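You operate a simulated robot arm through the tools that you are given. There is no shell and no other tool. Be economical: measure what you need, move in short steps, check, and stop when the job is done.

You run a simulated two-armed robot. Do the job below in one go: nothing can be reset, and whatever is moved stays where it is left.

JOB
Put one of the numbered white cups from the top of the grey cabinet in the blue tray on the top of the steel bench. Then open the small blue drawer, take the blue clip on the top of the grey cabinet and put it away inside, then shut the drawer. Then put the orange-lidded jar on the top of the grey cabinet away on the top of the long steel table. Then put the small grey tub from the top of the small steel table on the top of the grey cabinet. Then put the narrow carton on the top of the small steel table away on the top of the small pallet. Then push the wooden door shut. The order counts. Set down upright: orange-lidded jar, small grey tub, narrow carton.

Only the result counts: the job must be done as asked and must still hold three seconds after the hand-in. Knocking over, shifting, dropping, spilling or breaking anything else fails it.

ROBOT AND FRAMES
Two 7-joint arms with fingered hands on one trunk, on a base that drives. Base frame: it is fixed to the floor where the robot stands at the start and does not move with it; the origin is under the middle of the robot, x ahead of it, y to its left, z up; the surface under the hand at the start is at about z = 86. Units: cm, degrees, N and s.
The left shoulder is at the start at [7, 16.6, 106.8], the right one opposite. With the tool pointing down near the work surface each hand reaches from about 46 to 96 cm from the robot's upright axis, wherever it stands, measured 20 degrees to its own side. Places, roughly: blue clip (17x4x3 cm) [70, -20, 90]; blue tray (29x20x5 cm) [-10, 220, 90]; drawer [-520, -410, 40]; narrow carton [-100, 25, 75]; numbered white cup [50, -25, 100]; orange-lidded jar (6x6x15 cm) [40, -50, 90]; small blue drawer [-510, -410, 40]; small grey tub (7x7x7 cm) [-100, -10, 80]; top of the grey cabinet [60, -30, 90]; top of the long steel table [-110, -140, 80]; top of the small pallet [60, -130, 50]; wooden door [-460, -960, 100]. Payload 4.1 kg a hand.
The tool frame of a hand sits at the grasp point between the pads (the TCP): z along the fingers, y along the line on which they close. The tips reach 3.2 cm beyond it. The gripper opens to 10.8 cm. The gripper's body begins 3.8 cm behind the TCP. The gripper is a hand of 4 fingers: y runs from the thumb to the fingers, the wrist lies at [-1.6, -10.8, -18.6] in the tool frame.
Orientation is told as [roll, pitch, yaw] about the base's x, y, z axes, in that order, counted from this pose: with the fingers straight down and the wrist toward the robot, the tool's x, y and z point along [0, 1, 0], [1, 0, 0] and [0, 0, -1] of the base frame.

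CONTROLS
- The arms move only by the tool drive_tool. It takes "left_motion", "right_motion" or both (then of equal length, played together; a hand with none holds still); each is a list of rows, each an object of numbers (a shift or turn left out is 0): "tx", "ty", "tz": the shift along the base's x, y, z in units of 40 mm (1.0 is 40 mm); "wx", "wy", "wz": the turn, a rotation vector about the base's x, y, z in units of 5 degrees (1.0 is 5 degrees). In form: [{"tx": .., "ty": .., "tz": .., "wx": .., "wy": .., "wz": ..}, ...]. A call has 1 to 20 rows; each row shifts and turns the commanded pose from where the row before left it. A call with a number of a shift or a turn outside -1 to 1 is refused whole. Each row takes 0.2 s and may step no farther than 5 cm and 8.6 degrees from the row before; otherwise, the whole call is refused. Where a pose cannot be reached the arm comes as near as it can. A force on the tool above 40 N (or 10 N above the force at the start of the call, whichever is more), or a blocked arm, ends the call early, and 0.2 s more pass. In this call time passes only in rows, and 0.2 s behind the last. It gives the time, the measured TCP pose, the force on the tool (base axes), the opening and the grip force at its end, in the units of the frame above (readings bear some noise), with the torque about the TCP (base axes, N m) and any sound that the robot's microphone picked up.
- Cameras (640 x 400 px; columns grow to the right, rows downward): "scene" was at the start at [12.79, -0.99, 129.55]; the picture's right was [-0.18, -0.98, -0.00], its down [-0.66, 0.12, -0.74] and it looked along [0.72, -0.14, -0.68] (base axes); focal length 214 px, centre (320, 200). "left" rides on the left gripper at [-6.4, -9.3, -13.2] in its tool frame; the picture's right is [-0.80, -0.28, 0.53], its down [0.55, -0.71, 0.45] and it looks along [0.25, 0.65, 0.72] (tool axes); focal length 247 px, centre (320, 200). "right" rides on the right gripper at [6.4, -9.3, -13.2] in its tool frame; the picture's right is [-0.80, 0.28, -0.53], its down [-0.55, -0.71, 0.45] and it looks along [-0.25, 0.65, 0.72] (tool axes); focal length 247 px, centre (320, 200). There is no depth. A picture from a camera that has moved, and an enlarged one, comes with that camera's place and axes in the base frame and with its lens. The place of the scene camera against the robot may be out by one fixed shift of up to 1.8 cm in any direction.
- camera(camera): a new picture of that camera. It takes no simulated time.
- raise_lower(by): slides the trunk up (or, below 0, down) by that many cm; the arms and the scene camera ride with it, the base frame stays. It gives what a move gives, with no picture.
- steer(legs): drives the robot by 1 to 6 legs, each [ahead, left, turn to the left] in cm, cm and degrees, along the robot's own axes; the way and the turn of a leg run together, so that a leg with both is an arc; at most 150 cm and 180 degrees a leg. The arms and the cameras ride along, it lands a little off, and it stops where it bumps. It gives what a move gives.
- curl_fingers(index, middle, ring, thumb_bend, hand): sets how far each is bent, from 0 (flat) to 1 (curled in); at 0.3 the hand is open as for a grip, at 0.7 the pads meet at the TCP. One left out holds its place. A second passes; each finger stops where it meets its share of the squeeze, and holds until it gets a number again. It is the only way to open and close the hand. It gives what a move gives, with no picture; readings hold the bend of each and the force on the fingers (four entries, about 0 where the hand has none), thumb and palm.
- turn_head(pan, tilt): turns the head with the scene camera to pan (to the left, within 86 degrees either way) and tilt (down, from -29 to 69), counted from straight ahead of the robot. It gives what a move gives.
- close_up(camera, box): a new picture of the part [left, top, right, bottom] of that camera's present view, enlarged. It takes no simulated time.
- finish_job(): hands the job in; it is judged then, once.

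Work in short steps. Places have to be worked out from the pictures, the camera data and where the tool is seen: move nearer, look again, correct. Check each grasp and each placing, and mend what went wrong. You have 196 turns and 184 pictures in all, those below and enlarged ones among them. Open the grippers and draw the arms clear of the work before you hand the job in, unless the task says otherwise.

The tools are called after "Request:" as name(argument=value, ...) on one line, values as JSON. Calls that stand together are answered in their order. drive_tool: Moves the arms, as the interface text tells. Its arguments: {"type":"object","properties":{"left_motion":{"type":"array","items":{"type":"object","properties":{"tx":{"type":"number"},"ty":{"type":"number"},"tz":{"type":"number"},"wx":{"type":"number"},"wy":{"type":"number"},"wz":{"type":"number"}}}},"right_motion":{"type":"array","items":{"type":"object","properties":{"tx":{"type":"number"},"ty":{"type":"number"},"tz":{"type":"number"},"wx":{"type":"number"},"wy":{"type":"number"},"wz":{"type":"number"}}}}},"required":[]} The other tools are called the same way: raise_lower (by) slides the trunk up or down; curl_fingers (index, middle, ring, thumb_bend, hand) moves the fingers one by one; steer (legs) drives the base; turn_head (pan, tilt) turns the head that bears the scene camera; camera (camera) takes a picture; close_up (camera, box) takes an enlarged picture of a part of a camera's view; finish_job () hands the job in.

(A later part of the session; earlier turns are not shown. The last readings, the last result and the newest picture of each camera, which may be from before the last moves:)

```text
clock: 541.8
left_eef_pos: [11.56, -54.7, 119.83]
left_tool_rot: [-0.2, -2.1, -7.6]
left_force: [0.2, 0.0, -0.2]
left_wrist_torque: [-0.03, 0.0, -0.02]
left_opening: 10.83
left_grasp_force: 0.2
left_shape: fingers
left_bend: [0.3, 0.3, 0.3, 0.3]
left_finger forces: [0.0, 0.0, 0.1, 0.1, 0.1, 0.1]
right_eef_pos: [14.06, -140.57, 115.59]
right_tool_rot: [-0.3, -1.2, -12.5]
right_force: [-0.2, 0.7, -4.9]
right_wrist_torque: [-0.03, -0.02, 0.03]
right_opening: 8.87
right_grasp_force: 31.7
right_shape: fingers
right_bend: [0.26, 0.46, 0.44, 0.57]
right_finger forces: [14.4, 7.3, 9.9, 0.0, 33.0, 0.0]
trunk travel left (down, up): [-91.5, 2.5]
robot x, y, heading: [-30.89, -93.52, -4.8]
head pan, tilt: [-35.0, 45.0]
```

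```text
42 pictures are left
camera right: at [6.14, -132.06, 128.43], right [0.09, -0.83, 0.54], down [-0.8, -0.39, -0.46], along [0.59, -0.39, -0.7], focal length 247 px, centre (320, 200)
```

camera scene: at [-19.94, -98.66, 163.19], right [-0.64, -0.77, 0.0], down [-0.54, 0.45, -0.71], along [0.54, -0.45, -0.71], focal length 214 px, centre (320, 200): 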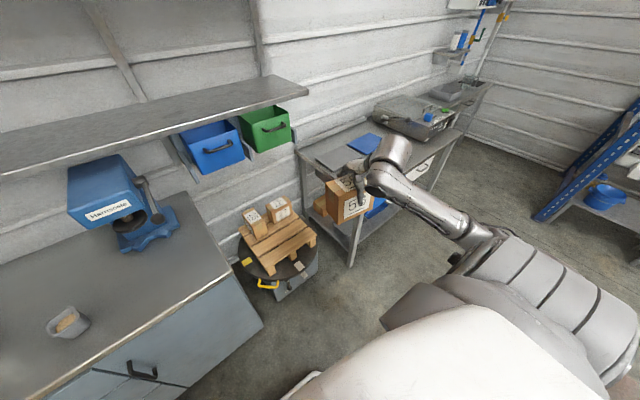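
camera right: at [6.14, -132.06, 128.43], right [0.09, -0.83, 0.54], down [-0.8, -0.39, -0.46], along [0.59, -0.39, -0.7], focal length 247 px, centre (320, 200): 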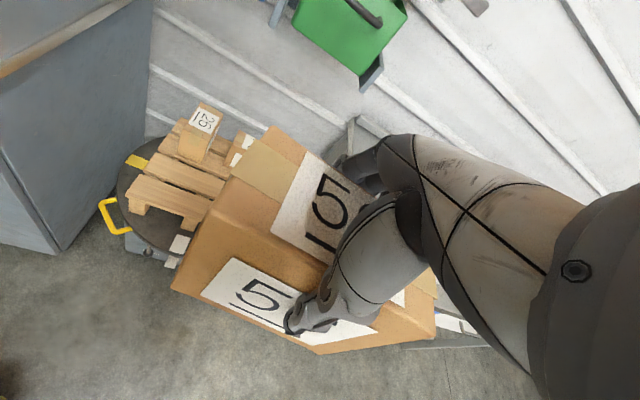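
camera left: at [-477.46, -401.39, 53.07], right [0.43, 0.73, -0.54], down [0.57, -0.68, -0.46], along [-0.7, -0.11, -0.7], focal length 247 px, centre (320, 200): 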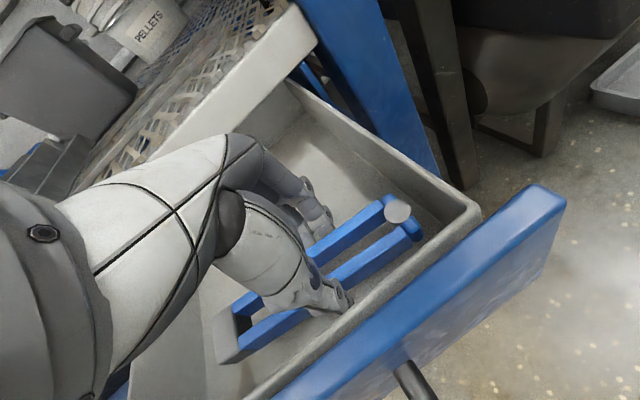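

The small pallet's top spans about x 41…73, y -145…-110, with two boxes at the back (x>61). The front half around [50, -128] is free. I'll move in to about [-12, -88] and lower the trunk.

Request:
steer(legs=[[19, 5, 5]])

Request:
raise_lower(by=-24)

Request:
drive_tool(right_motion=[{"tx": 0.7, "wz": 0.7}, {"tx": 0.7, "wz": 0.7}, {"tx": 0.7}, {"tx": 0.7}])

Request:
camera(camera="scene")

Request:
camera(camera="right")

```text
clock: 543.4
left_eef_pos: [27.15, -46.98, 119.81]
left_tool_rot: [0.1, -2.2, -2.5]
left_force: [0.1, 0.0, -0.5]
left_wrist_torque: [0.02, -0.02, 0.03]
left_opening: 10.82
left_grasp_force: 0.1
left_shape: fingers
left_bend: [0.3, 0.3, 0.3, 0.3]
left_finger forces: [0.0, 0.0, 0.0, 0.0, 0.1, 0.0]
right_eef_pos: [37.33, -132.3, 115.66]
right_tool_rot: [-0.4, -1.4, -7.5]
right_force: [0.2, 0.0, -4.6]
right_wrist_torque: [-0.02, -0.03, 0.01]
right_opening: 8.88
right_grasp_force: 32.4
right_shape: fingers
right_bend: [0.26, 0.46, 0.44, 0.57]
right_finger forces: [14.3, 7.1, 9.7, 0.0, 32.9, 0.1]
trunk travel left (down, up): [-91.5, 2.5]
robot x, y, heading: [-11.15, -89.28, 0.3]
head pan, tilt: [-35.0, 45.0]
```

```text
clock: 545.9
left_eef_pos: [27.41, -46.91, 95.7]
left_tool_rot: [-0.2, -2.2, -2.6]
left_force: [-0.1, -0.3, -0.4]
left_wrist_torque: [-0.01, 0.01, 0.0]
left_opening: 10.82
left_grasp_force: 0.0
left_shape: fingers
left_bend: [0.3, 0.3, 0.3, 0.3]
left_finger forces: [0.0, 0.0, 0.1, 0.0, 0.1, 0.1]
right_eef_pos: [37.42, -132.2, 91.63]
right_tool_rot: [-0.2, -1.3, -7.5]
right_force: [-0.7, 0.4, -4.6]
right_wrist_torque: [0.02, 0.0, 0.02]
right_opening: 8.86
right_grasp_force: 31.8
right_shape: fingers
right_bend: [0.26, 0.46, 0.44, 0.57]
right_finger forces: [14.4, 7.3, 9.7, 0.0, 32.8, 0.0]
trunk travel left (down, up): [-67.5, 26.5]
robot x, y, heading: [-11.71, -89.28, 0.3]
head pan, tilt: [-35.0, 45.0]
```

```text
clock: 546.9
left_eef_pos: [27.56, -46.9, 95.76]
left_tool_rot: [0.0, -2.1, -2.6]
left_force: [0.2, 0.5, -0.9]
left_wrist_torque: [0.0, 0.0, 0.02]
left_opening: 10.84
left_grasp_force: 0.0
left_shape: fingers
left_bend: [0.3, 0.3, 0.3, 0.3]
left_finger forces: [0.0, 0.0, 0.0, 0.0, 0.0, 0.0]
right_eef_pos: [48.69, -132.2, 91.4]
right_tool_rot: [-0.4, -1.2, -0.5]
right_force: [0.8, 0.2, -4.8]
right_wrist_torque: [-0.03, -0.01, -0.01]
right_opening: 8.88
right_grasp_force: 31.7
right_shape: fingers
right_bend: [0.26, 0.46, 0.44, 0.56]
right_finger forces: [14.3, 7.3, 9.7, 0.0, 32.5, 0.1]
trunk travel left (down, up): [-67.5, 26.5]
robot x, y, heading: [-11.24, -89.39, 0.1]
head pan, tilt: [-35.0, 45.0]
```

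```text
41 pictures are left
camera scene: at [0.18, -93.36, 139.17], right [-0.57, -0.82, 0.0], down [-0.58, 0.4, -0.71], along [0.58, -0.4, -0.71], focal length 214 px, centre (320, 200)
```

scene: 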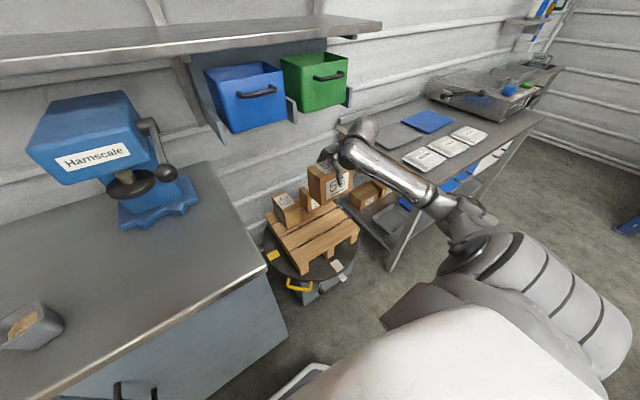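

```text
40 pictures are left
camera right: at [39.3, -125.48, 104.26], right [0.27, -0.8, 0.54], down [-0.7, -0.55, -0.46], along [0.66, -0.26, -0.7], focal length 247 px, centre (320, 200)
```

right: 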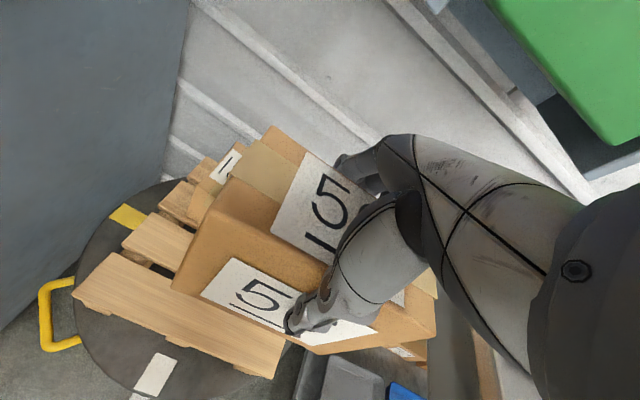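

In the wrist view the pallet's front edge is at x≈44, y -150…-113. I'll aim for [51, -129] and descend to just above it.

Request:
drive_tool(right_motion=[{"tx": 0.3, "ty": 0.4}, {"tx": 0.3, "ty": 0.4, "tz": -0.5}, {"tz": -0.9}, {"tz": -0.9}, {"tz": -0.9}, {"tz": -0.9}, {"tz": -0.9}, {"tz": -0.9}])

Request:
camera(camera="right")

Request:
close_up(camera="scene", box=[240, 140, 400, 290])

```text
clock: 548.7
left_eef_pos: [27.56, -46.87, 95.79]
left_tool_rot: [-0.1, -2.1, -2.6]
left_force: [-0.2, -0.8, -0.4]
left_wrist_torque: [-0.01, 0.0, -0.01]
left_opening: 10.82
left_grasp_force: 0.1
left_shape: fingers
left_bend: [0.3, 0.3, 0.3, 0.3]
left_finger forces: [0.0, 0.1, 0.0, 0.1, 0.0, 0.1]
right_eef_pos: [51.12, -128.96, 67.85]
right_tool_rot: [-0.4, -1.3, -0.5]
right_force: [0.4, -0.3, -4.4]
right_wrist_torque: [-0.02, -0.03, -0.02]
right_opening: 8.87
right_grasp_force: 31.4
right_shape: fingers
right_bend: [0.26, 0.46, 0.44, 0.56]
right_finger forces: [14.1, 7.2, 9.6, 0.0, 31.8, 0.0]
trunk travel left (down, up): [-67.5, 26.5]
robot x, y, heading: [-11.61, -89.37, 0.1]
head pan, tilt: [-35.0, 45.0]
```

```text
39 pictures are left
camera right: at [41.6, -122.33, 80.72], right [0.26, -0.8, 0.54], down [-0.7, -0.55, -0.46], along [0.66, -0.26, -0.7], focal length 247 px, centre (320, 200)
```

right: 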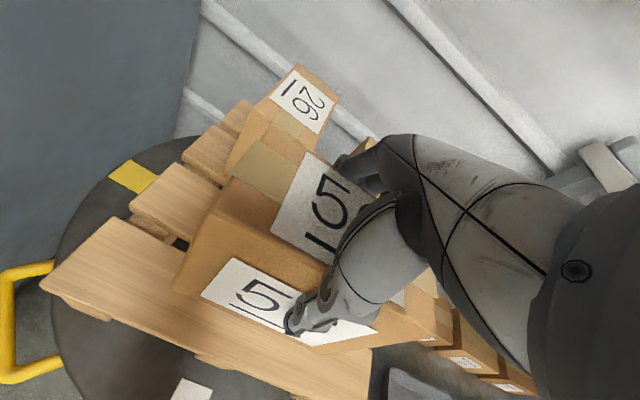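

```text
2.67 times, centred on (320, 215) of scene
camera zoom: at [0.08, -93.4, 139.19], right [-0.57, -0.82, 0.0], down [-0.58, 0.4, -0.71], along [0.58, -0.4, -0.71], focal length 572 px, centre (320, 160)
```

zoom: 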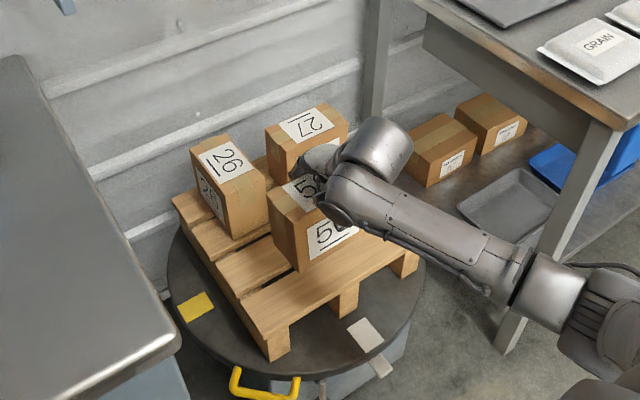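

Good clearance to boxes 26 and 27 behind. Lowering carefully until contact.

Request:
drive_tool(right_motion=[{"tz": -0.3}, {"tz": -0.3}, {"tz": -0.2}, {"tz": -0.15}, {"tz": -0.15}, {"tz": -0.15}, {"tz": -0.12}, {"tz": -0.12}])

```text
clock: 550.5
left_eef_pos: [27.44, -46.84, 95.75]
left_tool_rot: [-0.1, -2.1, -2.7]
left_force: [-1.1, 0.3, -0.4]
left_wrist_torque: [0.01, 0.0, -0.04]
left_opening: 10.83
left_grasp_force: 0.1
left_shape: fingers
left_bend: [0.3, 0.3, 0.3, 0.3]
left_finger forces: [0.1, 0.0, 0.0, 0.0, 0.0, 0.0]
right_eef_pos: [51.09, -129.02, 61.9]
right_tool_rot: [-0.4, -1.3, -0.5]
right_force: [0.9, -0.4, -5.3]
right_wrist_torque: [-0.03, -0.03, -0.01]
right_opening: 8.85
right_grasp_force: 30.9
right_shape: fingers
right_bend: [0.26, 0.46, 0.44, 0.56]
right_finger forces: [13.8, 7.1, 9.5, 0.1, 31.6, 0.0]
trunk travel left (down, up): [-67.5, 26.5]
robot x, y, heading: [-11.32, -89.34, 0.1]
head pan, tilt: [-35.0, 45.0]
```

Request:
drive_tool(right_motion=[{"tz": -0.15}, {"tz": -0.15}, {"tz": -0.15}, {"tz": -0.15}, {"tz": -0.12}, {"tz": -0.12}, {"tz": -0.12}])

Request:
close_up(camera="scene", box=[260, 160, 380, 270])

```text
clock: 551.5
left_eef_pos: [27.24, -46.85, 95.78]
left_tool_rot: [-0.2, -2.3, -2.7]
left_force: [0.8, -0.9, -0.8]
left_wrist_torque: [0.01, 0.01, -0.03]
left_opening: 10.81
left_grasp_force: 0.1
left_shape: fingers
left_bend: [0.3, 0.3, 0.3, 0.3]
left_finger forces: [0.0, 0.0, 0.0, 0.0, 0.0, 0.0]
right_eef_pos: [51.57, -129.16, 60.6]
right_tool_rot: [-0.5, -2.6, -0.5]
right_force: [-11.4, 2.7, 29.7]
right_wrist_torque: [0.37, -0.08, 0.12]
right_opening: 8.93
right_grasp_force: 34.0
right_shape: fingers
right_bend: [0.27, 0.46, 0.44, 0.57]
right_finger forces: [14.6, 6.3, 8.8, 0.0, 39.0, 0.0]
trunk travel left (down, up): [-67.5, 26.5]
robot x, y, heading: [-11.42, -88.9, 0.2]
head pan, tilt: [-35.0, 45.0]
stopped in row 5 (right hand): the force on the tool passed its limit at 44 N (the readings are from after the stop); the commanded pose is now the measured one
```

```text
3.64 times, centred on (320, 215) of scene
camera zoom: at [-0.32, -93.2, 139.25], right [-0.57, -0.82, 0.0], down [-0.58, 0.4, -0.71], along [0.58, -0.41, -0.71], focal length 780 px, centre (320, 146)
```

zoom: 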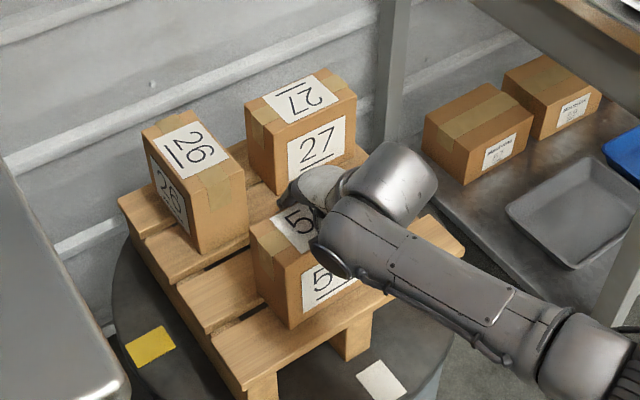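

The carton rests on the pallet's front planks. Releasing and lifting away.

Request:
drive_tool(right_motion=[{"tz": 0.06}])

Request:
curl_fingers(hand="right", index=0.2, middle=0.2, ring=0.2, thumb_bend=0.2)

Request:
camera(camera="right")

```text
clock: 552.0
left_eef_pos: [27.28, -46.65, 95.78]
left_tool_rot: [-0.2, -2.2, -2.7]
left_force: [-0.5, 0.6, -1.0]
left_wrist_torque: [0.0, 0.0, -0.01]
left_opening: 10.85
left_grasp_force: 0.1
left_shape: fingers
left_bend: [0.3, 0.3, 0.3, 0.3]
left_finger forces: [0.0, 0.0, 0.0, 0.0, 0.0, 0.0]
right_eef_pos: [51.37, -129.14, 60.63]
right_tool_rot: [-0.6, -2.2, -0.6]
right_force: [0.4, 0.3, 20.3]
right_wrist_torque: [0.34, -0.94, 0.19]
right_opening: 8.89
right_grasp_force: 35.1
right_shape: fingers
right_bend: [0.26, 0.46, 0.44, 0.57]
right_finger forces: [18.7, 8.0, 10.8, 0.1, 33.2, 0.1]
trunk travel left (down, up): [-67.5, 26.5]
robot x, y, heading: [-11.58, -89.36, 0.1]
head pan, tilt: [-35.0, 45.0]
```

```text
clock: 553.0
left_eef_pos: [27.41, -46.87, 95.64]
left_tool_rot: [0.0, -2.0, -2.7]
left_force: [-0.1, 0.2, -0.4]
left_wrist_torque: [-0.01, 0.0, -0.03]
left_opening: 10.83
left_grasp_force: 0.0
left_shape: fingers
left_bend: [0.3, 0.3, 0.3, 0.3]
left_finger forces: [0.1, 0.1, 0.1, 0.1, 0.1, 0.0]
right_eef_pos: [51.41, -129.15, 60.22]
right_tool_rot: [-0.4, -1.9, -0.4]
right_force: [2.3, 1.8, 0.8]
right_wrist_torque: [-0.02, 0.0, 0.06]
right_opening: 13.47
right_grasp_force: 1.2
right_shape: fingers
right_bend: [0.19, 0.2, 0.2, 0.2]
right_finger forces: [1.9, 0.0, 0.0, 0.1, 0.4, 0.0]
trunk travel left (down, up): [-67.5, 26.5]
robot x, y, heading: [-11.45, -89.35, -0.1]
head pan, tilt: [-35.0, 45.0]
```

```text
36 pictures are left
camera right: at [41.75, -122.39, 72.97], right [0.26, -0.8, 0.55], down [-0.7, -0.55, -0.47], along [0.67, -0.26, -0.69], focal length 247 px, centre (320, 200)
```

right: 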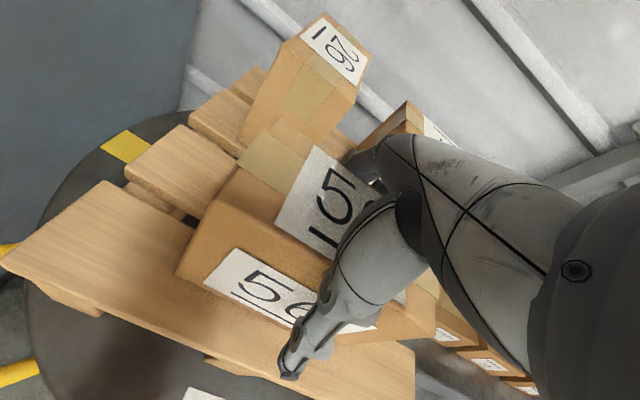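

The index still brushes the carton. Opening a little more, then lifting straight up.

Request:
curl_fingers(hand="right", index=0.08, middle=0.12, ring=0.12, thumb_bend=0.12)

Request:
drive_tool(right_motion=[{"tz": 0.2}, {"tz": 0.4}, {"tz": 0.6}, {"tz": 0.8}, {"tz": 0.9}, {"tz": 0.9}, {"tz": 0.9}, {"tz": 0.9}, {"tz": 0.9}])

Request:
close_up(camera="scene", box=[240, 140, 400, 290])

```text
clock: 554.0
left_eef_pos: [27.34, -46.84, 95.6]
left_tool_rot: [-0.1, -2.1, -2.7]
left_force: [-0.3, -0.9, 0.3]
left_wrist_torque: [0.03, -0.02, 0.01]
left_opening: 10.8
left_grasp_force: 0.0
left_shape: fingers
left_bend: [0.3, 0.3, 0.3, 0.3]
left_finger forces: [0.1, 0.0, 0.0, 0.1, 0.0, 0.0]
right_eef_pos: [51.3, -129.18, 60.22]
right_tool_rot: [-0.3, -2.0, -0.6]
right_force: [0.9, 0.2, 0.1]
right_wrist_torque: [-0.01, 0.01, 0.03]
right_opening: 15.72
right_grasp_force: 0.1
right_shape: fingers
right_bend: [0.08, 0.12, 0.12, 0.12]
right_finger forces: [0.1, 0.0, 0.1, 0.0, 0.0, 0.1]
trunk travel left (down, up): [-67.5, 26.5]
robot x, y, heading: [-11.26, -89.44, -0.1]
head pan, tilt: [-35.0, 45.0]
```

```text
clock: 556.0
left_eef_pos: [27.46, -46.82, 95.7]
left_tool_rot: [-0.1, -2.0, -2.7]
left_force: [-0.5, 0.4, -1.2]
left_wrist_torque: [-0.01, -0.04, -0.01]
left_opening: 10.82
left_grasp_force: 0.0
left_shape: fingers
left_bend: [0.3, 0.3, 0.3, 0.3]
left_finger forces: [0.0, 0.0, 0.0, 0.0, 0.1, 0.1]
right_eef_pos: [51.43, -128.96, 86.22]
right_tool_rot: [-0.4, -1.9, -0.5]
right_force: [-0.1, 1.2, -0.7]
right_wrist_torque: [0.01, -0.02, 0.0]
right_opening: 15.69
right_grasp_force: 0.1
right_shape: fingers
right_bend: [0.08, 0.12, 0.12, 0.12]
right_finger forces: [0.0, 0.1, 0.0, 0.0, 0.0, 0.0]
trunk travel left (down, up): [-67.5, 26.5]
robot x, y, heading: [-11.12, -89.4, 0.1]
head pan, tilt: [-35.0, 45.0]
```

```text
2.67 times, centred on (320, 215) of scene
camera zoom: at [-0.05, -93.31, 139.19], right [-0.57, -0.82, 0.0], down [-0.58, 0.4, -0.71], along [0.58, -0.4, -0.71], focal length 572 px, centre (320, 160)
```

zoom: 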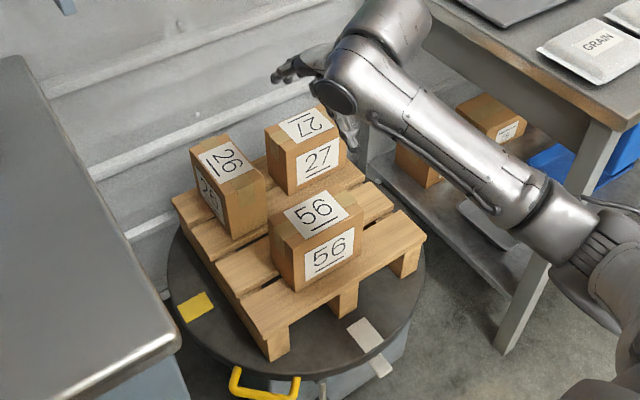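

The carton stands upright on the pallet. Last is the wooden door: I'll retract, raise the trunk and travel the known route west, then south.

Request:
drive_tool(right_motion=[{"tx": -0.6, "tz": 0.6}, {"tx": -0.8, "tz": 0.6}, {"tx": -0.8, "tz": 0.6, "ty": 0.2}, {"tx": -0.8, "ty": 0.4}])

Request:
curl_fingers(hand="right", index=0.3, middle=0.3, ring=0.3, thumb_bend=0.3)

Request:
raise_lower(by=26)

Request:
steer(legs=[[-16, 0, 0], [0, 148, 0], [0, 56, 0]])

```text
clock: 557.0
left_eef_pos: [27.32, -46.79, 95.86]
left_tool_rot: [-0.1, -2.1, -2.6]
left_force: [0.1, 0.1, 0.1]
left_wrist_torque: [0.01, -0.04, 0.01]
left_opening: 10.81
left_grasp_force: 0.1
left_shape: fingers
left_bend: [0.3, 0.3, 0.3, 0.3]
left_finger forces: [0.0, 0.0, 0.0, 0.0, 0.1, 0.0]
right_eef_pos: [39.34, -126.8, 93.61]
right_tool_rot: [-0.5, -1.9, -0.5]
right_force: [-0.1, -0.4, -0.3]
right_wrist_torque: [-0.02, 0.03, -0.05]
right_opening: 15.72
right_grasp_force: 0.1
right_shape: fingers
right_bend: [0.08, 0.12, 0.12, 0.12]
right_finger forces: [0.0, 0.0, 0.0, 0.0, 0.0, 0.0]
trunk travel left (down, up): [-67.5, 26.5]
robot x, y, heading: [-11.33, -88.96, -0.1]
head pan, tilt: [-35.0, 45.0]
```

```text
clock: 558.0
left_eef_pos: [27.37, -46.83, 95.73]
left_tool_rot: [-0.2, -2.1, -2.8]
left_force: [0.4, -0.2, 0.0]
left_wrist_torque: [-0.02, 0.03, -0.01]
left_opening: 10.8
left_grasp_force: 0.1
left_shape: fingers
left_bend: [0.3, 0.3, 0.3, 0.3]
left_finger forces: [0.1, 0.0, 0.0, 0.0, 0.1, 0.1]
right_eef_pos: [39.45, -126.72, 93.57]
right_tool_rot: [-0.5, -1.9, -0.6]
right_force: [0.1, 0.3, 0.1]
right_wrist_torque: [-0.01, 0.02, -0.01]
right_opening: 10.89
right_grasp_force: 0.0
right_shape: fingers
right_bend: [0.3, 0.3, 0.3, 0.3]
right_finger forces: [0.0, 0.0, 0.0, 0.0, 0.0, 0.0]
trunk travel left (down, up): [-67.5, 26.5]
robot x, y, heading: [-11.67, -89.34, 0.1]
head pan, tilt: [-35.0, 45.0]
```

```text
clock: 560.6
left_eef_pos: [27.4, -46.88, 121.87]
left_tool_rot: [0.0, -2.1, -2.7]
left_force: [-0.6, -0.5, 0.2]
left_wrist_torque: [0.01, 0.0, 0.0]
left_opening: 10.82
left_grasp_force: 0.1
left_shape: fingers
left_bend: [0.3, 0.3, 0.3, 0.3]
left_finger forces: [0.0, 0.0, 0.1, 0.1, 0.1, 0.1]
right_eef_pos: [39.56, -126.73, 119.49]
right_tool_rot: [-0.5, -1.9, -0.5]
right_force: [0.5, -0.5, 0.2]
right_wrist_torque: [-0.02, 0.0, -0.02]
right_opening: 10.92
right_grasp_force: 0.2
right_shape: fingers
right_bend: [0.3, 0.3, 0.3, 0.3]
right_finger forces: [0.1, 0.0, 0.0, 0.0, 0.0, 0.1]
trunk travel left (down, up): [-93.5, 0.5]
robot x, y, heading: [-11.31, -89.36, 0.1]
head pan, tilt: [-35.0, 45.0]
```

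```text
clock: 571.7
left_eef_pos: [10.77, 155.49, 121.92]
left_tool_rot: [-0.1, -2.1, -2.7]
left_force: [0.4, 0.4, 0.5]
left_wrist_torque: [0.02, -0.02, -0.03]
left_opening: 10.81
left_grasp_force: 0.0
left_shape: fingers
left_bend: [0.3, 0.3, 0.3, 0.3]
left_finger forces: [0.1, 0.1, 0.0, 0.0, 0.0, 0.1]
right_eef_pos: [22.9, 75.43, 119.55]
right_tool_rot: [-0.4, -2.0, -0.5]
right_force: [-0.1, 0.1, 0.6]
right_wrist_torque: [0.04, 0.0, -0.03]
right_opening: 10.9
right_grasp_force: 0.0
right_shape: fingers
right_bend: [0.3, 0.3, 0.3, 0.3]
right_finger forces: [0.1, 0.0, 0.1, 0.0, 0.0, 0.0]
trunk travel left (down, up): [-93.5, 0.5]
robot x, y, heading: [-27.83, 113.23, -0.0]
head pan, tilt: [-35.0, 45.0]
```

On course. Reversing west and turning south.

Request:
steer(legs=[[-148, 0, 0], [-148, 0, 0], [-131, 0, 0], [0, 0, -90], [100, 0, 0]])

```text
clock: 600.9
left_eef_pos: [-412.75, -27.71, 121.78]
left_tool_rot: [-0.2, -2.2, -92.0]
left_force: [0.1, 0.5, -0.5]
left_wrist_torque: [0.02, 0.0, -0.04]
left_opening: 10.81
left_grasp_force: 0.1
left_shape: fingers
left_bend: [0.3, 0.3, 0.3, 0.3]
left_finger forces: [0.1, 0.0, 0.1, 0.0, 0.0, 0.1]
right_eef_pos: [-492.5, -40.78, 119.72]
right_tool_rot: [-0.4, -1.9, -89.8]
right_force: [0.2, 0.7, 0.1]
right_wrist_torque: [0.0, -0.01, 0.02]
right_opening: 10.88
right_grasp_force: 0.1
right_shape: fingers
right_bend: [0.3, 0.3, 0.3, 0.3]
right_finger forces: [0.0, 0.0, 0.1, 0.0, 0.0, 0.0]
trunk travel left (down, up): [-93.5, 0.5]
robot x, y, heading: [-455.49, 10.63, -89.2]
head pan, tilt: [-35.0, 45.0]
```

Continuing south past the machine, shifting to x≈-418 after the table's end, then looking toward the door.

Request:
steer(legs=[[148, 0, 0], [114, 0, 0], [38, 38, 0], [120, 0, 0], [130, 0, 0]])

Request:
turn_head(pan=0, tilt=20)

Request:
camera(camera="scene")

```text
clock: 628.5
left_eef_pos: [-359.91, -580.9, 121.79]
left_tool_rot: [-0.2, -2.0, -89.7]
left_force: [0.2, -0.9, 0.3]
left_wrist_torque: [0.0, -0.03, -0.05]
left_opening: 10.8
left_grasp_force: 0.0
left_shape: fingers
left_bend: [0.3, 0.3, 0.3, 0.3]
left_finger forces: [0.0, 0.0, 0.0, 0.0, 0.0, 0.0]
right_eef_pos: [-439.13, -597.15, 119.63]
right_tool_rot: [-0.6, -1.9, -87.5]
right_force: [0.8, 0.5, -0.3]
right_wrist_torque: [0.02, -0.02, 0.0]
right_opening: 10.87
right_grasp_force: 0.2
right_shape: fingers
right_bend: [0.3, 0.3, 0.3, 0.3]
right_finger forces: [0.0, 0.0, 0.0, 0.1, 0.0, 0.0]
trunk travel left (down, up): [-93.5, 0.5]
robot x, y, heading: [-404.19, -544.57, -86.7]
head pan, tilt: [-35.0, 45.0]
```

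```text
clock: 629.5
left_eef_pos: [-359.88, -580.96, 121.79]
left_tool_rot: [-0.1, -2.1, -89.7]
left_force: [0.1, 0.0, -0.1]
left_wrist_torque: [0.01, 0.01, -0.02]
left_opening: 10.85
left_grasp_force: 0.0
left_shape: fingers
left_bend: [0.3, 0.3, 0.3, 0.3]
left_finger forces: [0.0, 0.1, 0.0, 0.0, 0.0, 0.0]
right_eef_pos: [-439.18, -597.16, 119.45]
right_tool_rot: [-0.4, -1.9, -87.5]
right_force: [-0.1, -0.2, 0.4]
right_wrist_torque: [-0.01, 0.01, -0.02]
right_opening: 10.89
right_grasp_force: 0.0
right_shape: fingers
right_bend: [0.3, 0.3, 0.3, 0.3]
right_finger forces: [0.1, 0.0, 0.1, 0.0, 0.1, 0.0]
trunk travel left (down, up): [-93.5, 0.5]
robot x, y, heading: [-404.34, -544.88, -86.8]
head pan, tilt: [0.0, 20.0]
```

```text
34 pictures are left
camera scene: at [-403.91, -558.21, 169.06], right [-1.0, -0.05, 0.0], down [-0.02, 0.34, -0.94], along [0.05, -0.94, -0.34], focal length 214 px, centre (320, 200)
```

scene: 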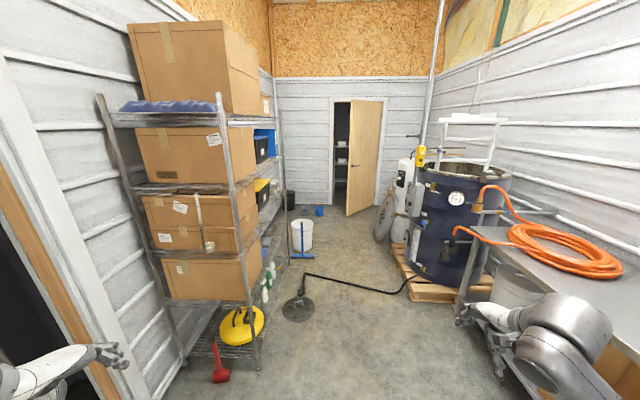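

The door is ajar: free edge near [-436, -941], hinge near [-509, -987], opening toward me. A hose lies across the floor at about y≈-750, so I'll zoom to judge it before driving.

Request:
close_up(camera="scene", box=[260, 180, 460, 330])

Request:
close_up(camera="scene", box=[310, 85, 430, 245])

```text
2.67 times, centred on (360, 255) of scene
camera zoom: at [-403.91, -558.21, 169.06], right [-1.0, -0.05, 0.0], down [-0.02, 0.34, -0.94], along [0.05, -0.94, -0.34], focal length 572 px, centre (213, 53)
```

zoom: 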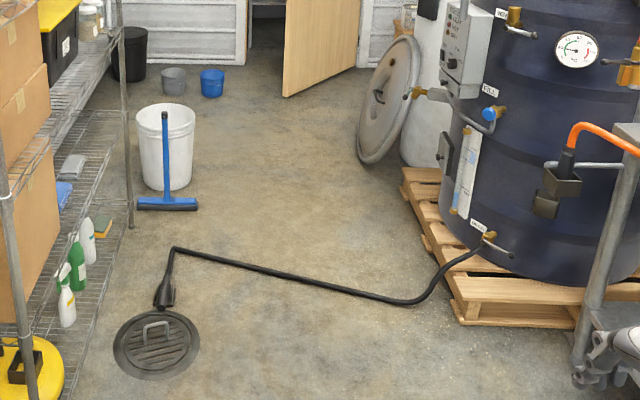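

```text
2.50 times, centred on (370, 165) of scene
camera zoom: at [-403.91, -558.21, 169.06], right [-1.0, -0.05, 0.0], down [-0.02, 0.34, -0.94], along [0.05, -0.94, -0.34], focal length 536 px, centre (195, 288)
```

zoom: 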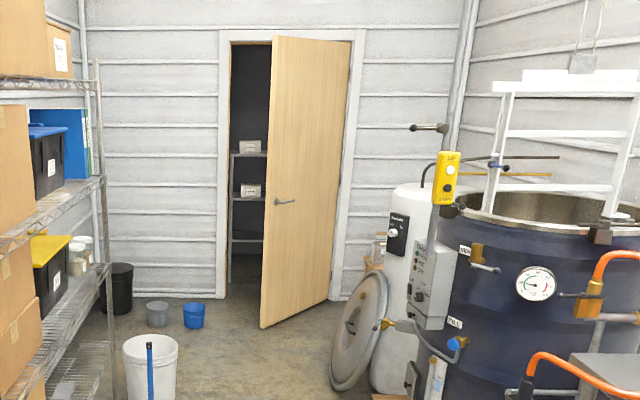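

The hose lies along the floor from the drain to the drum and can't be bypassed. I'll centre at x≈-427 and drive up to it carefully.

Request:
steer(legs=[[0, -22, -3.3], [110, 0, 0]])

Request:
turn_head(pan=0, tilt=45)

Request:
camera(camera="scene")

```text
clock: 636.4
left_eef_pos: [-385.25, -694.97, 121.88]
left_tool_rot: [-0.1, -2.1, -93.3]
left_force: [1.5, 0.5, -0.3]
left_wrist_torque: [-0.01, 0.01, 0.01]
left_opening: 10.84
left_grasp_force: 0.0
left_shape: fingers
left_bend: [0.3, 0.3, 0.3, 0.3]
left_finger forces: [0.0, 0.1, 0.0, 0.1, 0.0, 0.0]
right_eef_pos: [-465.31, -706.12, 119.59]
right_tool_rot: [-0.5, -1.9, -91.1]
right_force: [0.2, -0.6, 1.6]
right_wrist_torque: [-0.01, 0.01, 0.02]
right_opening: 10.89
right_grasp_force: 0.1
right_shape: fingers
right_bend: [0.3, 0.3, 0.3, 0.3]
right_finger forces: [0.1, 0.0, 0.0, 0.0, 0.1, 0.0]
trunk travel left (down, up): [-93.5, 0.5]
robot x, y, heading: [-427.14, -655.88, -90.4]
head pan, tilt: [0.0, 20.0]
```

```text
clock: 637.3
left_eef_pos: [-385.4, -695.03, 121.8]
left_tool_rot: [-0.1, -2.1, -93.2]
left_force: [0.1, -0.2, -0.7]
left_wrist_torque: [0.0, 0.0, 0.04]
left_opening: 10.82
left_grasp_force: 0.0
left_shape: fingers
left_bend: [0.3, 0.3, 0.3, 0.3]
left_finger forces: [0.0, 0.0, 0.1, 0.0, 0.0, 0.0]
right_eef_pos: [-465.32, -706.24, 119.5]
right_tool_rot: [-0.7, -1.9, -91.0]
right_force: [-0.6, 0.6, 0.0]
right_wrist_torque: [0.0, -0.02, 0.0]
right_opening: 10.86
right_grasp_force: 0.1
right_shape: fingers
right_bend: [0.3, 0.3, 0.3, 0.3]
right_finger forces: [0.1, 0.1, 0.1, 0.1, 0.0, 0.0]
trunk travel left (down, up): [-93.5, 0.5]
robot x, y, heading: [-427.09, -655.73, -90.5]
head pan, tilt: [0.0, 45.0]
```

```text
31 pictures are left
camera scene: at [-427.77, -668.44, 165.2], right [-1.0, 0.01, 0.0], down [0.01, 0.71, -0.71], along [-0.01, -0.71, -0.71], focal length 214 px, centre (320, 200)
```

scene: 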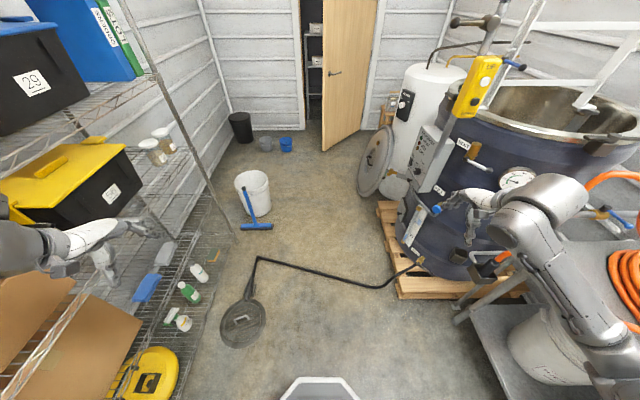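

The hose is flat on the floor, and there's about 15 cm to spare on both sides at x≈-422. Driving on to y≈-850.

Request:
steer(legs=[[0, 5, 0.4], [90, 0, 0], [100, 0, 0]])

Request:
turn_head(pan=-15, tilt=30)

Request:
camera(camera="scene")

```text
clock: 641.6
left_eef_pos: [-382.18, -769.33, 121.64]
left_tool_rot: [-0.7, -2.6, -98.3]
left_force: [0.7, -0.2, 0.6]
left_wrist_torque: [-0.02, 0.02, 0.03]
left_opening: 10.86
left_grasp_force: 0.1
left_shape: fingers
left_bend: [0.3, 0.3, 0.3, 0.3]
left_finger forces: [0.1, 0.1, 0.0, 0.1, 0.0, 0.1]
right_eef_pos: [-462.28, -773.2, 119.39]
right_tool_rot: [-0.1, -1.3, -95.9]
right_force: [-0.4, -0.2, 0.4]
right_wrist_torque: [-0.01, -0.04, 0.0]
right_opening: 10.89
right_grasp_force: 0.1
right_shape: fingers
right_bend: [0.3, 0.3, 0.3, 0.3]
right_finger forces: [0.0, 0.1, 0.1, 0.0, 0.0, 0.0]
trunk travel left (down, up): [-93.5, 0.5]
robot x, y, heading: [-421.98, -727.55, -95.5]
head pan, tilt: [0.0, 45.0]
stopped in leg 2: the robot was blocked; the commanded pose is now the measured one
```

```text
clock: 642.4
left_eef_pos: [-382.14, -769.5, 121.56]
left_tool_rot: [-0.8, -2.6, -98.5]
left_force: [-0.6, -0.4, -0.3]
left_wrist_torque: [0.02, 0.0, -0.01]
left_opening: 10.83
left_grasp_force: 0.1
left_shape: fingers
left_bend: [0.3, 0.3, 0.3, 0.3]
left_finger forces: [0.1, 0.0, 0.1, 0.0, 0.0, 0.0]
right_eef_pos: [-462.27, -773.22, 119.28]
right_tool_rot: [-0.2, -1.2, -95.9]
right_force: [-0.3, 0.1, -0.4]
right_wrist_torque: [0.0, -0.01, -0.01]
right_opening: 10.87
right_grasp_force: 0.1
right_shape: fingers
right_bend: [0.3, 0.3, 0.3, 0.3]
right_finger forces: [0.0, 0.0, 0.0, 0.0, 0.0, 0.0]
trunk travel left (down, up): [-93.5, 0.5]
robot x, y, heading: [-422.01, -727.47, -95.3]
head pan, tilt: [-15.0, 30.0]
```

```text
30 pictures are left
camera scene: at [-424.02, -739.27, 167.56], right [-0.94, 0.35, 0.01], down [0.16, 0.46, -0.87], along [-0.31, -0.81, -0.49], focal length 214 px, centre (320, 200)
```

scene: 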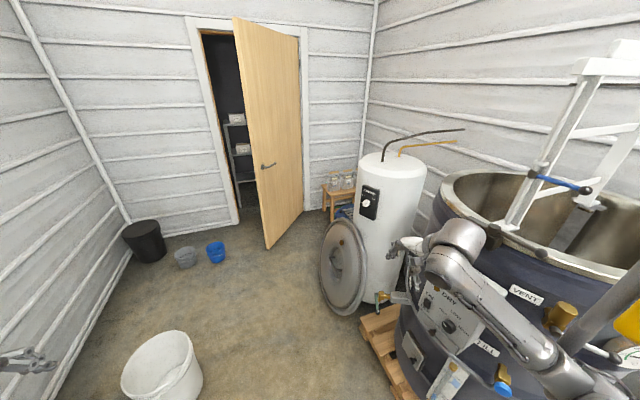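

Blocked, and the base swung to the right, which suggests the right arm caught the drum's fittings. I'll back off, straighten and look at that side.

Request:
steer(legs=[[-22, 0, 0], [0, 3, 5]])

Request:
turn_head(pan=-45, tilt=30)

Request:
camera(camera="scene")

```text
clock: 643.1
left_eef_pos: [-382.25, -769.12, 121.56]
left_tool_rot: [-0.7, -2.4, -98.3]
left_force: [-0.3, -0.1, -0.3]
left_wrist_torque: [0.0, 0.02, 0.01]
left_opening: 10.84
left_grasp_force: 0.1
left_shape: fingers
left_bend: [0.3, 0.3, 0.3, 0.3]
left_finger forces: [0.0, 0.1, 0.1, 0.1, 0.0, 0.0]
right_eef_pos: [-462.23, -773.12, 119.18]
right_tool_rot: [-0.1, -1.2, -95.8]
right_force: [0.2, 0.0, -0.3]
right_wrist_torque: [0.0, 0.0, -0.01]
right_opening: 10.91
right_grasp_force: 0.0
right_shape: fingers
right_bend: [0.3, 0.3, 0.3, 0.3]
right_finger forces: [0.1, 0.0, 0.1, 0.1, 0.0, 0.1]
trunk travel left (down, up): [-93.5, 0.5]
robot x, y, heading: [-422.0, -726.61, -95.4]
head pan, tilt: [-15.0, 30.0]
stopped in leg 1: the robot was blocked; the commanded pose is now the measured one
```

```text
clock: 644.1
left_eef_pos: [-382.22, -769.12, 121.61]
left_tool_rot: [-0.6, -2.4, -98.3]
left_force: [0.7, -0.4, 0.1]
left_wrist_torque: [0.0, 0.0, 0.0]
left_opening: 10.86
left_grasp_force: 0.1
left_shape: fingers
left_bend: [0.3, 0.3, 0.3, 0.3]
left_finger forces: [0.0, 0.1, 0.0, 0.0, 0.0, 0.1]
right_eef_pos: [-462.28, -773.09, 119.02]
right_tool_rot: [-0.1, -1.2, -95.9]
right_force: [0.4, 0.8, 0.4]
right_wrist_torque: [0.0, 0.03, 0.05]
right_opening: 10.87
right_grasp_force: 0.1
right_shape: fingers
right_bend: [0.3, 0.3, 0.3, 0.3]
right_finger forces: [0.0, 0.1, 0.0, 0.1, 0.1, 0.0]
trunk travel left (down, up): [-93.5, 0.5]
robot x, y, heading: [-421.78, -727.08, -95.2]
head pan, tilt: [-45.0, 30.0]
```

```text
29 pictures are left
camera scene: at [-427.99, -736.54, 167.55], right [-0.64, 0.77, 0.01], down [0.38, 0.32, -0.87], along [-0.67, -0.55, -0.49], focal length 214 px, centre (320, 200)
```

scene: 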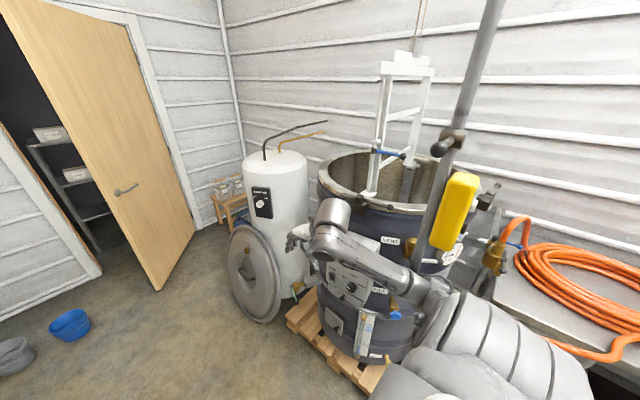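

It's blocked in reverse too, and the body is slightly tilted. The base may be riding on the hose, or the arm is wedged. Looking down before trying anything else.

Request:
turn_head(pan=0, tilt=69)

Request:
camera(camera="scene")

Request:
turn_head(pan=-80, tilt=45)

Request:
camera(camera="scene")

```text
clock: 645.2
left_eef_pos: [-382.14, -769.22, 121.44]
left_tool_rot: [-0.7, -2.3, -98.3]
left_force: [-0.2, -0.5, 0.1]
left_wrist_torque: [0.0, 0.01, -0.04]
left_opening: 10.84
left_grasp_force: 0.0
left_shape: fingers
left_bend: [0.3, 0.3, 0.3, 0.3]
left_finger forces: [0.0, 0.0, 0.0, 0.1, 0.1, 0.0]
right_eef_pos: [-462.27, -773.22, 119.11]
right_tool_rot: [-0.1, -1.1, -95.7]
right_force: [-0.2, 0.3, 0.0]
right_wrist_torque: [0.02, -0.01, 0.0]
right_opening: 10.9
right_grasp_force: 0.1
right_shape: fingers
right_bend: [0.3, 0.3, 0.3, 0.3]
right_finger forces: [0.0, 0.1, 0.0, 0.0, 0.0, 0.1]
trunk travel left (down, up): [-93.5, 0.5]
robot x, y, heading: [-421.6, -727.07, -95.6]
head pan, tilt: [0.0, 68.8]
```

```text
28 pictures are left
camera scene: at [-421.62, -736.34, 162.33], right [-1.0, 0.09, 0.01], down [0.08, 0.93, -0.37], along [-0.04, -0.36, -0.93], focal length 214 px, centre (320, 200)
```

scene: 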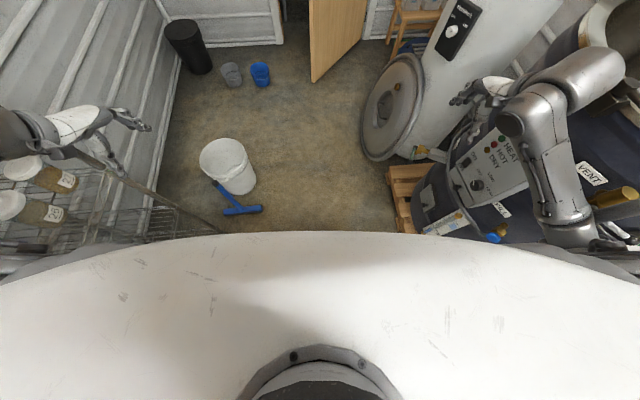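

```text
clock: 646.7
left_eef_pos: [-382.21, -769.08, 121.48]
left_tool_rot: [-0.6, -2.4, -98.4]
left_force: [-0.3, 0.3, -0.3]
left_wrist_torque: [0.01, -0.03, 0.02]
left_opening: 10.83
left_grasp_force: 0.1
left_shape: fingers
left_bend: [0.3, 0.3, 0.3, 0.3]
left_finger forces: [0.1, 0.1, 0.0, 0.1, 0.1, 0.0]
right_eef_pos: [-462.27, -773.05, 119.12]
right_tool_rot: [0.0, -1.2, -95.7]
right_force: [0.4, -0.6, 0.4]
right_wrist_torque: [-0.01, 0.04, -0.02]
right_opening: 10.88
right_grasp_force: 0.0
right_shape: fingers
right_bend: [0.3, 0.3, 0.3, 0.3]
right_finger forces: [0.0, 0.0, 0.1, 0.0, 0.0, 0.0]
trunk travel left (down, up): [-93.5, 0.5]
robot x, y, heading: [-421.74, -726.63, -95.5]
head pan, tilt: [-80.0, 45.0]
```

```text
27 pictures are left
camera scene: at [-429.16, -731.41, 165.28], right [-0.08, 1.0, 0.0], down [0.7, 0.06, -0.71], along [-0.71, -0.06, -0.7], focal length 214 px, centre (320, 200)
```

scene: 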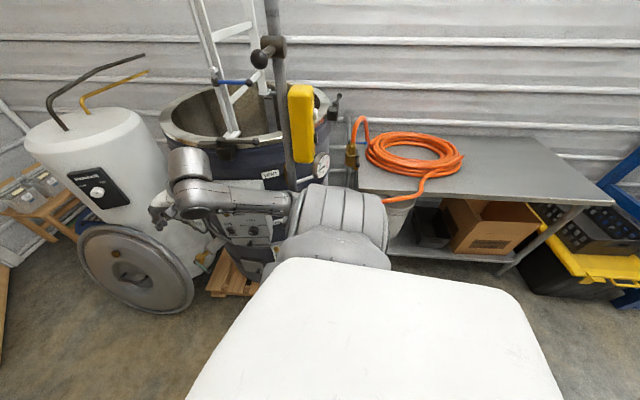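

The arms look clear, so the base is probably straddling the hose. Trying a short reverse.

Request:
steer(legs=[[-6, 0, 0]])

Request:
steer(legs=[[0, 0, 5]])

```text
clock: 647.7
left_eef_pos: [-382.85, -764.41, 121.38]
left_tool_rot: [-0.1, -1.6, -98.3]
left_force: [0.4, -0.4, 0.0]
left_wrist_torque: [0.07, -0.03, -0.01]
left_opening: 10.87
left_grasp_force: 0.0
left_shape: fingers
left_bend: [0.3, 0.3, 0.3, 0.3]
left_finger forces: [0.1, 0.0, 0.0, 0.0, 0.0, 0.1]
right_eef_pos: [-462.95, -768.4, 118.15]
right_tool_rot: [0.5, -0.5, -95.7]
right_force: [-0.1, 0.4, -0.9]
right_wrist_torque: [0.07, -0.01, 0.04]
right_opening: 10.87
right_grasp_force: 0.0
right_shape: fingers
right_bend: [0.3, 0.3, 0.3, 0.3]
right_finger forces: [0.1, 0.0, 0.1, 0.0, 0.1, 0.0]
trunk travel left (down, up): [-93.5, 0.5]
robot x, y, heading: [-421.17, -720.59, -95.4]
head pan, tilt: [-80.0, 45.0]
```

```text
clock: 648.6
left_eef_pos: [-379.53, -759.77, 121.99]
left_tool_rot: [0.0, -2.3, -93.4]
left_force: [-0.7, 0.7, 0.0]
left_wrist_torque: [-0.02, -0.03, 0.06]
left_opening: 10.85
left_grasp_force: 0.0
left_shape: fingers
left_bend: [0.3, 0.3, 0.3, 0.3]
left_finger forces: [0.0, 0.0, 0.0, 0.1, 0.0, 0.1]
right_eef_pos: [-458.98, -770.69, 118.55]
right_tool_rot: [0.7, -1.1, -90.9]
right_force: [-0.2, 0.5, 0.3]
right_wrist_torque: [-0.03, -0.02, 0.0]
right_opening: 10.88
right_grasp_force: 0.0
right_shape: fingers
right_bend: [0.3, 0.3, 0.3, 0.3]
right_finger forces: [0.0, 0.1, 0.0, 0.0, 0.1, 0.0]
trunk travel left (down, up): [-93.5, 0.5]
robot x, y, heading: [-421.56, -720.67, -90.5]
head pan, tilt: [-80.0, 45.0]
```

Comparing the arm readings, the right arm is still deflected, so its elbow did touch the pole or controller by the drum. I'll back off, extend the right arm forward to narrow its elbow, and shift left a bit.

Request:
steer(legs=[[-32, 0, 0]])

Request:
drive_tool(right_motion=[{"ty": -0.9, "tx": 0.2}, {"ty": -0.9, "tx": 0.2}, {"ty": -0.9, "tx": 0.2}, {"ty": -0.9, "tx": 0.2}, {"ty": -0.9}, {"ty": -0.9}])

Request:
turn_head(pan=-40, tilt=40)

Request:
camera(camera="scene")

```text
clock: 650.7
left_eef_pos: [-379.05, -728.82, 121.7]
left_tool_rot: [-0.1, -2.2, -93.4]
left_force: [-0.1, 0.0, 0.3]
left_wrist_torque: [-0.01, 0.01, 0.02]
left_opening: 10.83
left_grasp_force: 0.0
left_shape: fingers
left_bend: [0.3, 0.3, 0.3, 0.3]
left_finger forces: [0.0, 0.0, 0.1, 0.0, 0.0, 0.1]
right_eef_pos: [-458.55, -739.79, 118.6]
right_tool_rot: [0.5, -0.8, -90.9]
right_force: [0.6, 0.8, 0.2]
right_wrist_torque: [-0.01, -0.01, -0.01]
right_opening: 10.87
right_grasp_force: 0.0
right_shape: fingers
right_bend: [0.3, 0.3, 0.3, 0.3]
right_finger forces: [0.0, 0.0, 0.1, 0.1, 0.1, 0.0]
trunk travel left (down, up): [-93.5, 0.5]
robot x, y, heading: [-421.27, -689.51, -90.4]
head pan, tilt: [-80.0, 45.0]
```

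```text
clock: 652.1
left_eef_pos: [-379.01, -728.66, 121.84]
left_tool_rot: [-0.1, -2.1, -93.4]
left_force: [-0.1, -0.2, 0.6]
left_wrist_torque: [0.0, 0.03, -0.02]
left_opening: 10.86
left_grasp_force: 0.0
left_shape: fingers
left_bend: [0.3, 0.3, 0.3, 0.3]
left_finger forces: [0.1, 0.1, 0.0, 0.0, 0.0, 0.0]
right_eef_pos: [-455.22, -761.34, 118.72]
right_tool_rot: [0.6, -0.9, -91.0]
right_force: [-0.3, -0.4, 0.3]
right_wrist_torque: [0.0, 0.01, -0.01]
right_opening: 10.88
right_grasp_force: 0.1
right_shape: fingers
right_bend: [0.3, 0.3, 0.3, 0.3]
right_finger forces: [0.1, 0.0, 0.1, 0.1, 0.0, 0.0]
trunk travel left (down, up): [-93.5, 0.5]
robot x, y, heading: [-421.33, -689.42, -90.7]
head pan, tilt: [-80.0, 45.0]
```

```text
clock: 653.2
left_eef_pos: [-379.03, -728.67, 121.79]
left_tool_rot: [-0.1, -2.2, -93.4]
left_force: [-0.4, 0.1, 0.5]
left_wrist_torque: [0.02, -0.01, -0.03]
left_opening: 10.85
left_grasp_force: 0.1
left_shape: fingers
left_bend: [0.3, 0.3, 0.3, 0.3]
left_finger forces: [0.0, 0.1, 0.1, 0.0, 0.0, 0.0]
right_eef_pos: [-455.35, -761.13, 118.67]
right_tool_rot: [0.5, -1.1, -90.9]
right_force: [0.9, 0.0, -0.3]
right_wrist_torque: [-0.01, 0.02, -0.02]
right_opening: 10.86
right_grasp_force: 0.1
right_shape: fingers
right_bend: [0.3, 0.3, 0.3, 0.3]
right_finger forces: [0.0, 0.0, 0.0, 0.0, 0.0, 0.0]
trunk travel left (down, up): [-93.5, 0.5]
robot x, y, heading: [-420.8, -689.43, -90.8]
head pan, tilt: [-40.0, 40.0]
```

```text
26 pictures are left
camera scene: at [-427.04, -700.39, 165.92], right [-0.76, 0.65, 0.0], down [0.42, 0.49, -0.77], along [-0.5, -0.58, -0.64], focal length 214 px, centre (320, 200)
```

scene: 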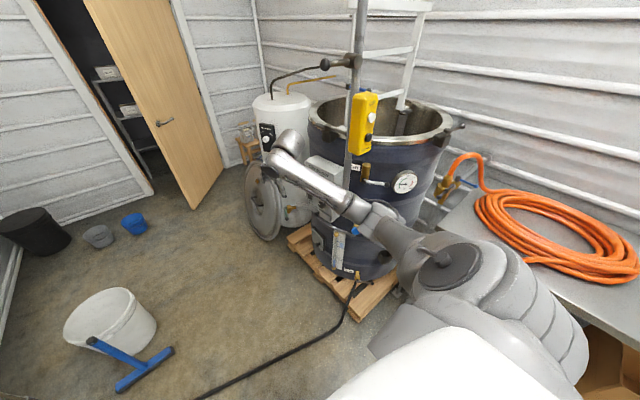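

The right arm is now slim (about 40 cm lateral), well clear of the pole at x≈-489. Driving ahead again.

Request:
steer(legs=[[70, 0, 0], [60, 0, 0]])

```text
clock: 660.1
left_eef_pos: [-380.47, -861.09, 121.9]
left_tool_rot: [-0.1, -2.2, -93.4]
left_force: [0.4, 0.5, -0.1]
left_wrist_torque: [0.0, 0.02, 0.01]
left_opening: 10.84
left_grasp_force: 0.0
left_shape: fingers
left_bend: [0.3, 0.3, 0.3, 0.3]
left_finger forces: [0.0, 0.1, 0.1, 0.1, 0.0, 0.0]
right_eef_pos: [-456.57, -893.47, 118.82]
right_tool_rot: [0.5, -1.1, -91.0]
right_force: [-0.1, -0.5, -0.3]
right_wrist_torque: [-0.04, -0.01, -0.02]
right_opening: 10.87
right_grasp_force: 0.1
right_shape: fingers
right_bend: [0.3, 0.3, 0.3, 0.3]
right_finger forces: [0.0, 0.2, 0.0, 0.1, 0.0, 0.0]
trunk travel left (down, up): [-93.5, 0.5]
robot x, y, heading: [-421.94, -821.71, -90.3]
head pan, tilt: [-40.0, 40.0]
```

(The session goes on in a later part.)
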